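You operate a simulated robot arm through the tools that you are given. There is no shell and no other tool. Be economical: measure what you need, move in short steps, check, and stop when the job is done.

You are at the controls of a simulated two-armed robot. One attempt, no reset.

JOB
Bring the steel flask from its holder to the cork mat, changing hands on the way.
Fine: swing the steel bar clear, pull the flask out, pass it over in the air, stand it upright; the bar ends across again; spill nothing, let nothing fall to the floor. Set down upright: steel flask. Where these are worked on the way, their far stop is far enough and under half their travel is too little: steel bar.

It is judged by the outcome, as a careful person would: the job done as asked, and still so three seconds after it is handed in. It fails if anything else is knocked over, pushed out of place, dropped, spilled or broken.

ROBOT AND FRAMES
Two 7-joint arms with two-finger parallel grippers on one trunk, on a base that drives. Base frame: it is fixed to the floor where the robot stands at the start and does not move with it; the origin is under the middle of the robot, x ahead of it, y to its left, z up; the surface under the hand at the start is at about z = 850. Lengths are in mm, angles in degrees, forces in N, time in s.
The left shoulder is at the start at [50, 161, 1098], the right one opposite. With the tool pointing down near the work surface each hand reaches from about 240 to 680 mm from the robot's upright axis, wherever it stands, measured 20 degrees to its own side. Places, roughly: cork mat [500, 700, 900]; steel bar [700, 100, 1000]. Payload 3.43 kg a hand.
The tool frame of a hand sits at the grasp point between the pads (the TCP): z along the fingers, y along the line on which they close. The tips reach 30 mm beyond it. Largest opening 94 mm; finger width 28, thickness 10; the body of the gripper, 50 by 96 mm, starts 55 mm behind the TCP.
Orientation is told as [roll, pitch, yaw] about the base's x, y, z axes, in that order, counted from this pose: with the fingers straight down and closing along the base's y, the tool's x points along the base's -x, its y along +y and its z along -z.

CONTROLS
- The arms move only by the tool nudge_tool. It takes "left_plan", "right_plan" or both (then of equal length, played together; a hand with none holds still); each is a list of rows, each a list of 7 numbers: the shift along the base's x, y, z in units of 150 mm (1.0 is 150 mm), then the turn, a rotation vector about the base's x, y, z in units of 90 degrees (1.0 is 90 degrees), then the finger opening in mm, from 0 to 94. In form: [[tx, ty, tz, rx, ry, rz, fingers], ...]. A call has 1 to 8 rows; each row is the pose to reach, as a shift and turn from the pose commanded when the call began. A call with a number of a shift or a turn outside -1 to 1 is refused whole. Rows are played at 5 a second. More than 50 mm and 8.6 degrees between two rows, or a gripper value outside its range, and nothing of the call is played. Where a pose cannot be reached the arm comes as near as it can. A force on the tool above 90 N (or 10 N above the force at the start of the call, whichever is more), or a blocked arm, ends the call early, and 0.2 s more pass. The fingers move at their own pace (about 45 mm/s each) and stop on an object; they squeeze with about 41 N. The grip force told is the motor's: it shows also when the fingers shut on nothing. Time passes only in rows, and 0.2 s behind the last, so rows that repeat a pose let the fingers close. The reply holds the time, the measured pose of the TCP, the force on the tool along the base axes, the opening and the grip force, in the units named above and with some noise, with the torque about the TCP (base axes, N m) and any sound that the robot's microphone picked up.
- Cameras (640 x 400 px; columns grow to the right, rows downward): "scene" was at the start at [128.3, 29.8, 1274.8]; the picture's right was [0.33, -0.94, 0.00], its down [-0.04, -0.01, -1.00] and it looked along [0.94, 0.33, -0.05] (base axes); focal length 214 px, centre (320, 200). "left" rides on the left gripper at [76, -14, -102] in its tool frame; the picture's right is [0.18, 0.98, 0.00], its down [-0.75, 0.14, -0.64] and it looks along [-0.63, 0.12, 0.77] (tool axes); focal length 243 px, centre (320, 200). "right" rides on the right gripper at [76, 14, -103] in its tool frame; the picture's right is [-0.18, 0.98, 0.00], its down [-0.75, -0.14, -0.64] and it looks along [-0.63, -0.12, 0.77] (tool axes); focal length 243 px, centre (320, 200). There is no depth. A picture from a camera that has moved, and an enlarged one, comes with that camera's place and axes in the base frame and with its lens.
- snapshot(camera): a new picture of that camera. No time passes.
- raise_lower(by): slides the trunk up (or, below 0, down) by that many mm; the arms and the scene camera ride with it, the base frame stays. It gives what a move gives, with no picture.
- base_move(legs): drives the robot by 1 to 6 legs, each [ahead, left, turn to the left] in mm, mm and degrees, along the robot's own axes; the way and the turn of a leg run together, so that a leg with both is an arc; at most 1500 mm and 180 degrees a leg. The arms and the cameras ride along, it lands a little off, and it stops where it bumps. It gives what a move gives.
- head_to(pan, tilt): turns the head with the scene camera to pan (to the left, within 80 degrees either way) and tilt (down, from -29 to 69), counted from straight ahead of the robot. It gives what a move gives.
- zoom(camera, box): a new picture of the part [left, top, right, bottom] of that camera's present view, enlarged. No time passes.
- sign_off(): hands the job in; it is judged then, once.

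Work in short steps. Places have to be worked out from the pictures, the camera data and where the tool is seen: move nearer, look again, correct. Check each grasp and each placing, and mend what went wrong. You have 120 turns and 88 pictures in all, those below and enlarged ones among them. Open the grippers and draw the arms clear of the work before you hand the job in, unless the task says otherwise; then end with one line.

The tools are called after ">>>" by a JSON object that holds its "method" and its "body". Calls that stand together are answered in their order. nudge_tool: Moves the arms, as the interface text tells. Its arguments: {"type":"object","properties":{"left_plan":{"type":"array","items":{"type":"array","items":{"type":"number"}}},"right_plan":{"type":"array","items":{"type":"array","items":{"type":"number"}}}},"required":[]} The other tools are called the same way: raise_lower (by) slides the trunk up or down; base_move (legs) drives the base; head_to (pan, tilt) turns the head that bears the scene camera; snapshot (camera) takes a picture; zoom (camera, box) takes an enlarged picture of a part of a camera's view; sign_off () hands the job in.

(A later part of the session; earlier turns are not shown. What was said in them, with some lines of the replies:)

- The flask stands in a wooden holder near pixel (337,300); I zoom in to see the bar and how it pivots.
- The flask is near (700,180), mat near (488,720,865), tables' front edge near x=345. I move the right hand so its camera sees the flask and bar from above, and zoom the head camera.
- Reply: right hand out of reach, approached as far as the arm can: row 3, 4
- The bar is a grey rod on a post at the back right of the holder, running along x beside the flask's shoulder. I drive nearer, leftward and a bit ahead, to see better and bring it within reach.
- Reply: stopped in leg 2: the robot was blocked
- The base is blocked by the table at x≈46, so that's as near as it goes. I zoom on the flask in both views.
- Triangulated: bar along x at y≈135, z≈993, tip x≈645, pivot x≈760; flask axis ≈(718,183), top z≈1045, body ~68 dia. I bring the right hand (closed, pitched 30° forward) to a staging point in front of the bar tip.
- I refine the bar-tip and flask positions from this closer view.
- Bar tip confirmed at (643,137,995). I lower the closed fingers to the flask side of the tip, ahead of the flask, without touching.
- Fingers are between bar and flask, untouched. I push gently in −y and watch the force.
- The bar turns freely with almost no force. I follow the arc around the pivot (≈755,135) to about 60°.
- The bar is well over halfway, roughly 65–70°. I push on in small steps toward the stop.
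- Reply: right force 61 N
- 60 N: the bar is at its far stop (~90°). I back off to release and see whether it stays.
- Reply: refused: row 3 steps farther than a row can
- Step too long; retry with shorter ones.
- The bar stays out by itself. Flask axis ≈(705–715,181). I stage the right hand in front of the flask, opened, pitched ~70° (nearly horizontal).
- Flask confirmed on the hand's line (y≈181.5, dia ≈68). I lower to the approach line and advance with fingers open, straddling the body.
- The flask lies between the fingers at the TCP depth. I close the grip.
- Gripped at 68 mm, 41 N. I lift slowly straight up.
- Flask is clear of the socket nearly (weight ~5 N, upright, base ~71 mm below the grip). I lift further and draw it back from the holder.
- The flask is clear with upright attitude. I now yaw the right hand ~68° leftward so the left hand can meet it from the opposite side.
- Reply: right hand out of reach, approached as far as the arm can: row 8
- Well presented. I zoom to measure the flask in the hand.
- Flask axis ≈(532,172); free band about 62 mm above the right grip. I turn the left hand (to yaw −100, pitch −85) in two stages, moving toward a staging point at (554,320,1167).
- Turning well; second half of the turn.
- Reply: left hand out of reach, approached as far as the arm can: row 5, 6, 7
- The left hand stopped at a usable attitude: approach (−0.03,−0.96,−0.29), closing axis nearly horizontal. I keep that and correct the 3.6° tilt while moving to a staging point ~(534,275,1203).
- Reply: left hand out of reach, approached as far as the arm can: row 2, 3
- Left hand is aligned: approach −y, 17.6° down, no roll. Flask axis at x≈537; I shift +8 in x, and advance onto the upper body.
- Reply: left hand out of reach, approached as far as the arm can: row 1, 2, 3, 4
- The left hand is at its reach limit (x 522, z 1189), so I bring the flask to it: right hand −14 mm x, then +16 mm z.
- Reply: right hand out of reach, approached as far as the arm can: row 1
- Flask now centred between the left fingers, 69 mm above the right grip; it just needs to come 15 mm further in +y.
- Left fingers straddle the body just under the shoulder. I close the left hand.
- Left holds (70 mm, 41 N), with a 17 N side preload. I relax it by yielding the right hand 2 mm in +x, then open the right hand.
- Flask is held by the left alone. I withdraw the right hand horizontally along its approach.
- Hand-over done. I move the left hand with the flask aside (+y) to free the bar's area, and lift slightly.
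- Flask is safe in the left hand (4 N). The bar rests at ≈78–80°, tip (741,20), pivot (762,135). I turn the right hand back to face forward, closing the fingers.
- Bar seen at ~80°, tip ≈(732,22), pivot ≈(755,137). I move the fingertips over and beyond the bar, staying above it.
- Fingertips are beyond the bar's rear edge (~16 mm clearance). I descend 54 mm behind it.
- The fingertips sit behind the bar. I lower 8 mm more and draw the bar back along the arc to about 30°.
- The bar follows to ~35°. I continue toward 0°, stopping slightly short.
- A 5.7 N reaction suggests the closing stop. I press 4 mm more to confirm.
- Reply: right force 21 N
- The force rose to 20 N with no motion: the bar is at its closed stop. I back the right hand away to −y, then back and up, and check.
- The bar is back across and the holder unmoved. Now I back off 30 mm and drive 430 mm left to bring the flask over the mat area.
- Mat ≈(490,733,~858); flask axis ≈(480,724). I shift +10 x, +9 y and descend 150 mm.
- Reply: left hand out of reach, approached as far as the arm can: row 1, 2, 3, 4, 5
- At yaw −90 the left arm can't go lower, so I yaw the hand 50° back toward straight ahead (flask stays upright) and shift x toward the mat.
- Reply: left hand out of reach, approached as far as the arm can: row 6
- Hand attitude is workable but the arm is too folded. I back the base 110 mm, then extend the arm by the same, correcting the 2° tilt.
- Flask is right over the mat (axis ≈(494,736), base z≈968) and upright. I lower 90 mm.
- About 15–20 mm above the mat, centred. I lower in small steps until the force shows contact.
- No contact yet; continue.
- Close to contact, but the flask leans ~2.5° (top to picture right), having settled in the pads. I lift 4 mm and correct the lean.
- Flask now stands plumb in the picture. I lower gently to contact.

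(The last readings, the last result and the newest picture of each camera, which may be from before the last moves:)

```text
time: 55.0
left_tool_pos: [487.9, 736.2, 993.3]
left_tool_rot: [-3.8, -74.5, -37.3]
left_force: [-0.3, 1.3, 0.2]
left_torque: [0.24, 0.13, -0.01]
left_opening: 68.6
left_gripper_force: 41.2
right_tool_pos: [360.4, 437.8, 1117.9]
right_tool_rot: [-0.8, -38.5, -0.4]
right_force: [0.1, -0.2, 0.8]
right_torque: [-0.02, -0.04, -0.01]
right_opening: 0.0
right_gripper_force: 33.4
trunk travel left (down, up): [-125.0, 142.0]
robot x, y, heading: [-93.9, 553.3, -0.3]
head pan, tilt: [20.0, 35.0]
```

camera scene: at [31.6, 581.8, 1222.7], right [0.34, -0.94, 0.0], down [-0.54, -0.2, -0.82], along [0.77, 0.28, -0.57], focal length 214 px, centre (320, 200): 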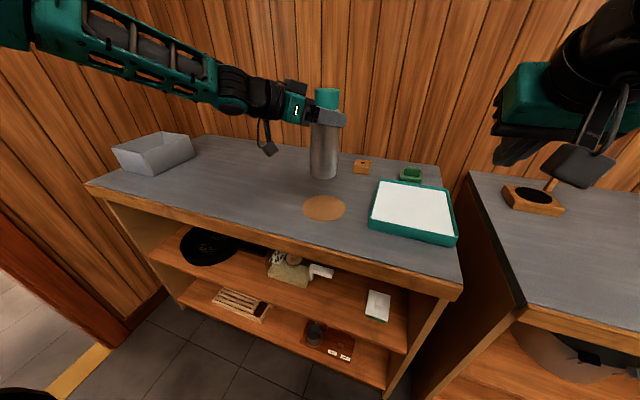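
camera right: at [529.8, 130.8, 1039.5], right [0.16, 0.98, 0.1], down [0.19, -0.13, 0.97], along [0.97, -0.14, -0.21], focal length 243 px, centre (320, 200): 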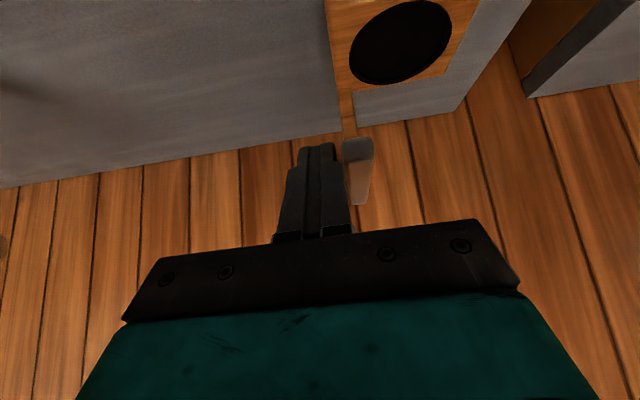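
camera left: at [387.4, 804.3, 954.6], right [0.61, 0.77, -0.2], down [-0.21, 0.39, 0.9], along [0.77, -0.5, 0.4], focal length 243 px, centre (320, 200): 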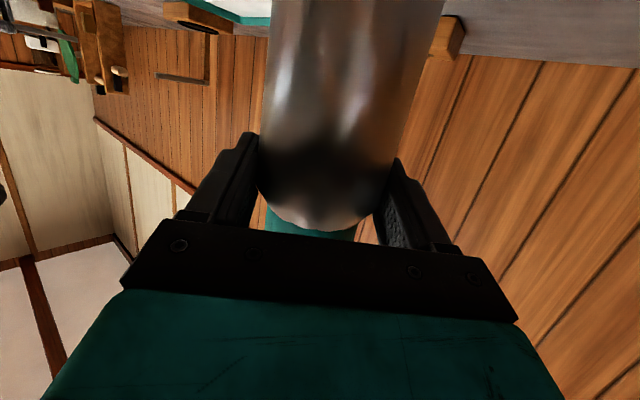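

Contact (z force to 0), with torque showing the −x/+y edge touching first. I rotate ~1° back and settle 1 mm.

>>> {"method": "nudge_tool", "body": {"left_plan": [[0, 0, 0, 0.005, 0.003, 0, 45], [0, 0, -0.007, 0.01, 0.006, 0, 45], [0, 0, -0.01, 0.01, 0.006, 0, 45]]}}

>>> {"method": "zoom", "body": {"camera": "scene", "box": [280, 140, 370, 220]}}

```text
time: 55.8
left_tool_pos: [488.8, 736.8, 992.1]
left_tool_rot: [-2.3, -73.6, -38.8]
left_force: [0.9, -2.2, 4.9]
left_torque: [-0.62, -0.44, 0.02]
left_opening: 68.3
left_gripper_force: 40.8
right_tool_pos: [359.9, 438.7, 1117.4]
right_tool_rot: [-0.8, -38.5, -0.4]
right_force: [-0.1, -0.5, 0.0]
right_torque: [0.0, 0.04, 0.03]
right_opening: 0.2
right_gripper_force: 33.0
trunk travel left (down, up): [-125.0, 142.0]
robot x, y, heading: [-94.4, 549.9, 0.3]
head pan, tilt: [20.0, 35.0]
```

```text
5.00 times, centred on (325, 180) of scene
camera zoom: at [30.6, 581.5, 1222.9], right [0.34, -0.94, 0.0], down [-0.54, -0.2, -0.82], along [0.77, 0.28, -0.57], focal length 1072 px, centre (295, 300)
```

zoom: 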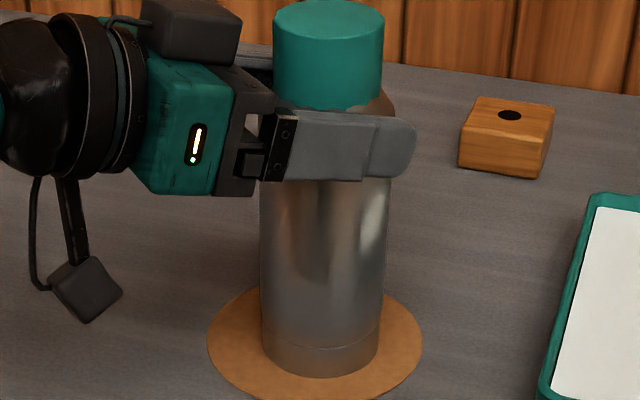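

Now flat within ~1°, firmly on the mat. I take back half a degree and open the left fingers.

>>> {"method": "nudge_tool", "body": {"left_plan": [[0, 0, 0, -0.005, -0.003, 0, 45], [0, 0, 0, -0.005, -0.003, 0, 60], [0, 0, 0, -0.005, -0.003, 0, 72], [0, 0, 0, -0.005, -0.003, 0, 80], [0, 0, 0, -0.005, -0.003, 0, 94], [0, 0, 0, -0.005, -0.003, 0, 94]]}}

>>> {"method": "zoom", "body": {"camera": "scene", "box": [280, 140, 370, 220]}}

>>> {"method": "snapshot", "body": {"camera": "left"}}

```text
time: 57.2
left_tool_pos: [487.9, 736.2, 992.1]
left_tool_rot: [-3.0, -73.9, -38.0]
left_force: [-0.1, -0.7, -0.3]
left_torque: [-0.01, 0.02, -0.01]
left_opening: 94.2
left_gripper_force: 0.0
right_tool_pos: [360.8, 437.0, 1117.2]
right_tool_rot: [-0.8, -38.5, -0.3]
right_force: [0.2, 0.6, 0.9]
right_torque: [-0.02, -0.01, 0.05]
right_opening: 0.0
right_gripper_force: 33.3
trunk travel left (down, up): [-125.0, 142.0]
robot x, y, heading: [-96.1, 551.9, -0.2]
head pan, tilt: [20.0, 35.0]
```

```text
5.00 times, centred on (325, 180) of scene
camera zoom: at [30.9, 581.8, 1222.8], right [0.34, -0.94, 0.0], down [-0.54, -0.2, -0.82], along [0.77, 0.28, -0.57], focal length 1072 px, centre (295, 300)
```

zoom: 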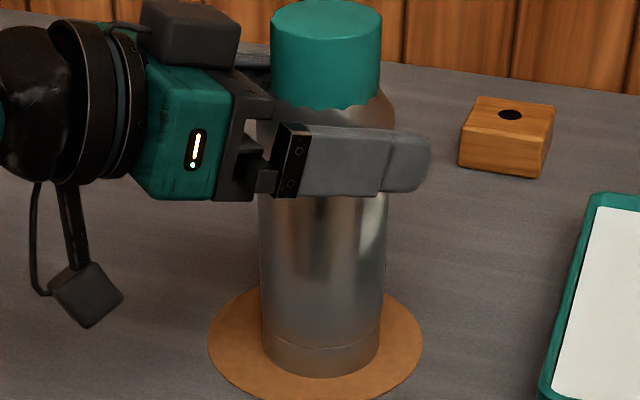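

```text
18 pictures are left
camera left: at [386.7, 804.9, 946.2], right [0.61, 0.77, -0.19], down [-0.21, 0.38, 0.9], along [0.77, -0.51, 0.39], focal length 243 px, centre (320, 200)
```

left: 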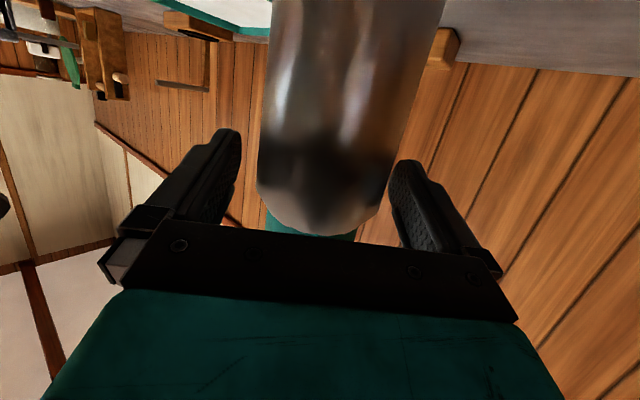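

The flask stands free and upright on the mat with clearance on both sides. I withdraw the left hand along its approach line, then up.

>>> {"method": "nudge_tool", "body": {"left_plan": [[-0.15, 0.13, 0.04, 0, 0, 0, 94], [-0.35, 0.3, 0.1, 0, 0, 0, 94], [-0.55, 0.48, 0.18, 0, 0, 0, 94], [-0.7, 0.62, 0.35, 0, 0, 0, 94], [-0.8, 0.7, 0.6, 0, 0, 0, 94]]}}

>>> {"method": "snapshot", "body": {"camera": "scene"}}

```text
time: 58.4
left_tool_pos: [364.1, 841.8, 1084.0]
left_tool_rot: [-3.4, -73.9, -37.9]
left_force: [0.2, 0.2, 0.5]
left_torque: [-0.02, 0.02, -0.01]
left_opening: 94.1
left_gripper_force: 0.0
right_tool_pos: [359.5, 438.3, 1116.4]
right_tool_rot: [-0.8, -38.6, -0.5]
right_force: [0.2, -0.2, 0.2]
right_torque: [0.0, 0.0, -0.02]
right_opening: 0.0
right_gripper_force: 32.9
trunk travel left (down, up): [-125.0, 142.0]
robot x, y, heading: [-95.3, 554.6, -0.1]
head pan, tilt: [20.0, 35.0]
```

```text
17 pictures are left
camera scene: at [30.5, 581.5, 1222.8], right [0.34, -0.94, 0.0], down [-0.54, -0.19, -0.82], along [0.77, 0.28, -0.57], focal length 214 px, centre (320, 200)
```

scene: 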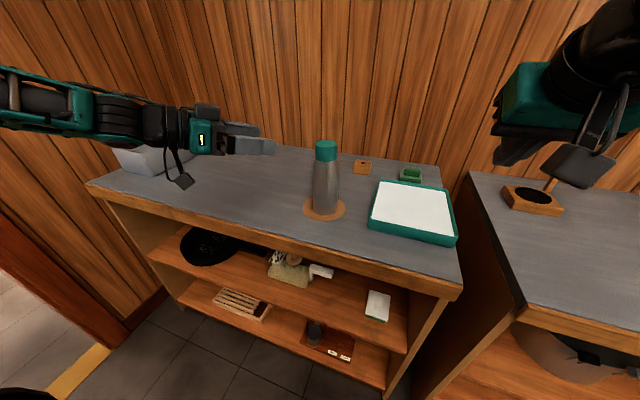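

Flask stands on the mat. I open the right hand, back the base off, and do a final check of the bar.

>>> {"method": "nudge_tool", "body": {"right_plan": [[0, 0, 0.2, 0, 0, 0, 50], [0, 0, 0.4, 0, 0, 0, 94], [0, 0, 0.4, 0, 0, 0, 94], [0, 0, 0.4, 0, 0, 0, 94]]}}

>>> {"method": "base_move", "body": {"legs": [[-150, 0, 0]]}}

>>> {"method": "head_to", "body": {"pan": -5, "tilt": 25}}

>>> {"method": "snapshot", "body": {"camera": "scene"}}

```text
time: 59.4
left_tool_pos: [368.2, 841.6, 1083.1]
left_tool_rot: [-3.0, -74.0, -38.1]
left_force: [-0.1, 0.1, 0.9]
left_torque: [0.03, 0.01, -0.02]
left_opening: 93.9
left_gripper_force: 0.0
right_tool_pos: [360.3, 438.2, 1178.3]
right_tool_rot: [-0.8, -38.5, -0.5]
right_force: [0.0, 0.5, 0.2]
right_torque: [0.07, 0.04, 0.0]
right_opening: 85.0
right_gripper_force: 0.1
trunk travel left (down, up): [-125.0, 142.0]
robot x, y, heading: [-93.1, 553.9, -0.0]
head pan, tilt: [20.0, 35.0]
```

```text
time: 60.8
left_tool_pos: [219.1, 842.1, 1083.1]
left_tool_rot: [-3.2, -73.9, -38.1]
left_force: [-0.6, -0.3, -0.3]
left_torque: [-0.03, 0.03, 0.03]
left_opening: 93.9
left_gripper_force: 0.1
right_tool_pos: [213.2, 439.0, 1178.0]
right_tool_rot: [-0.8, -38.7, -0.4]
right_force: [-0.6, 0.3, 0.8]
right_torque: [0.01, -0.03, 0.0]
right_opening: 94.0
right_gripper_force: 0.0
trunk travel left (down, up): [-125.0, 142.0]
robot x, y, heading: [-237.9, 551.9, -0.4]
head pan, tilt: [20.0, 35.0]
```

```text
time: 61.7
left_tool_pos: [219.4, 842.1, 1084.1]
left_tool_rot: [-3.1, -74.0, -38.0]
left_force: [0.8, -0.3, 0.1]
left_torque: [-0.01, 0.0, -0.01]
left_opening: 94.1
left_gripper_force: 0.0
right_tool_pos: [214.2, 438.4, 1178.6]
right_tool_rot: [-0.9, -38.5, -0.5]
right_force: [-0.3, 0.9, 0.7]
right_torque: [-0.02, -0.01, 0.0]
right_opening: 94.0
right_gripper_force: 0.0
trunk travel left (down, up): [-125.0, 142.0]
robot x, y, heading: [-240.8, 552.9, -0.3]
head pan, tilt: [-5.0, 25.0]
```

```text
16 pictures are left
camera scene: at [-107.1, 544.0, 1238.5], right [-0.09, -1.0, 0.0], down [-0.42, 0.04, -0.91], along [0.9, -0.08, -0.42], focal length 214 px, centre (320, 200)
```

scene: 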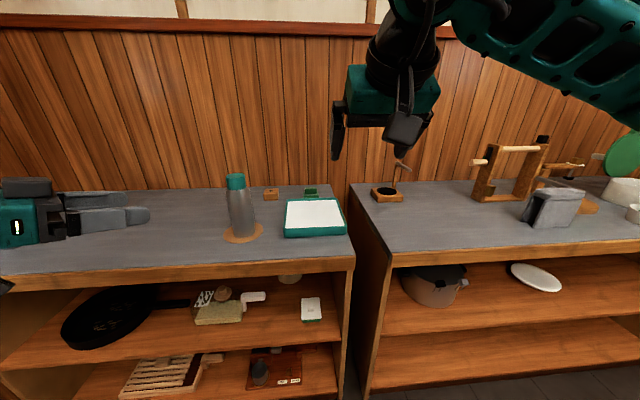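

The flask stands on the mat, the bar is across as I left it, and everything else is in place. Handing in.

>>> {"method": "sign_off", "body": {}}

```text
The job is handed in.
```

The steel flask stands upright on the cork mat. I pulled it from the holder with the right hand and passed it to the left in the air. The bar is back across at its closed stop, both hands are open and clear, and nothing was knocked over, dropped or spilled.
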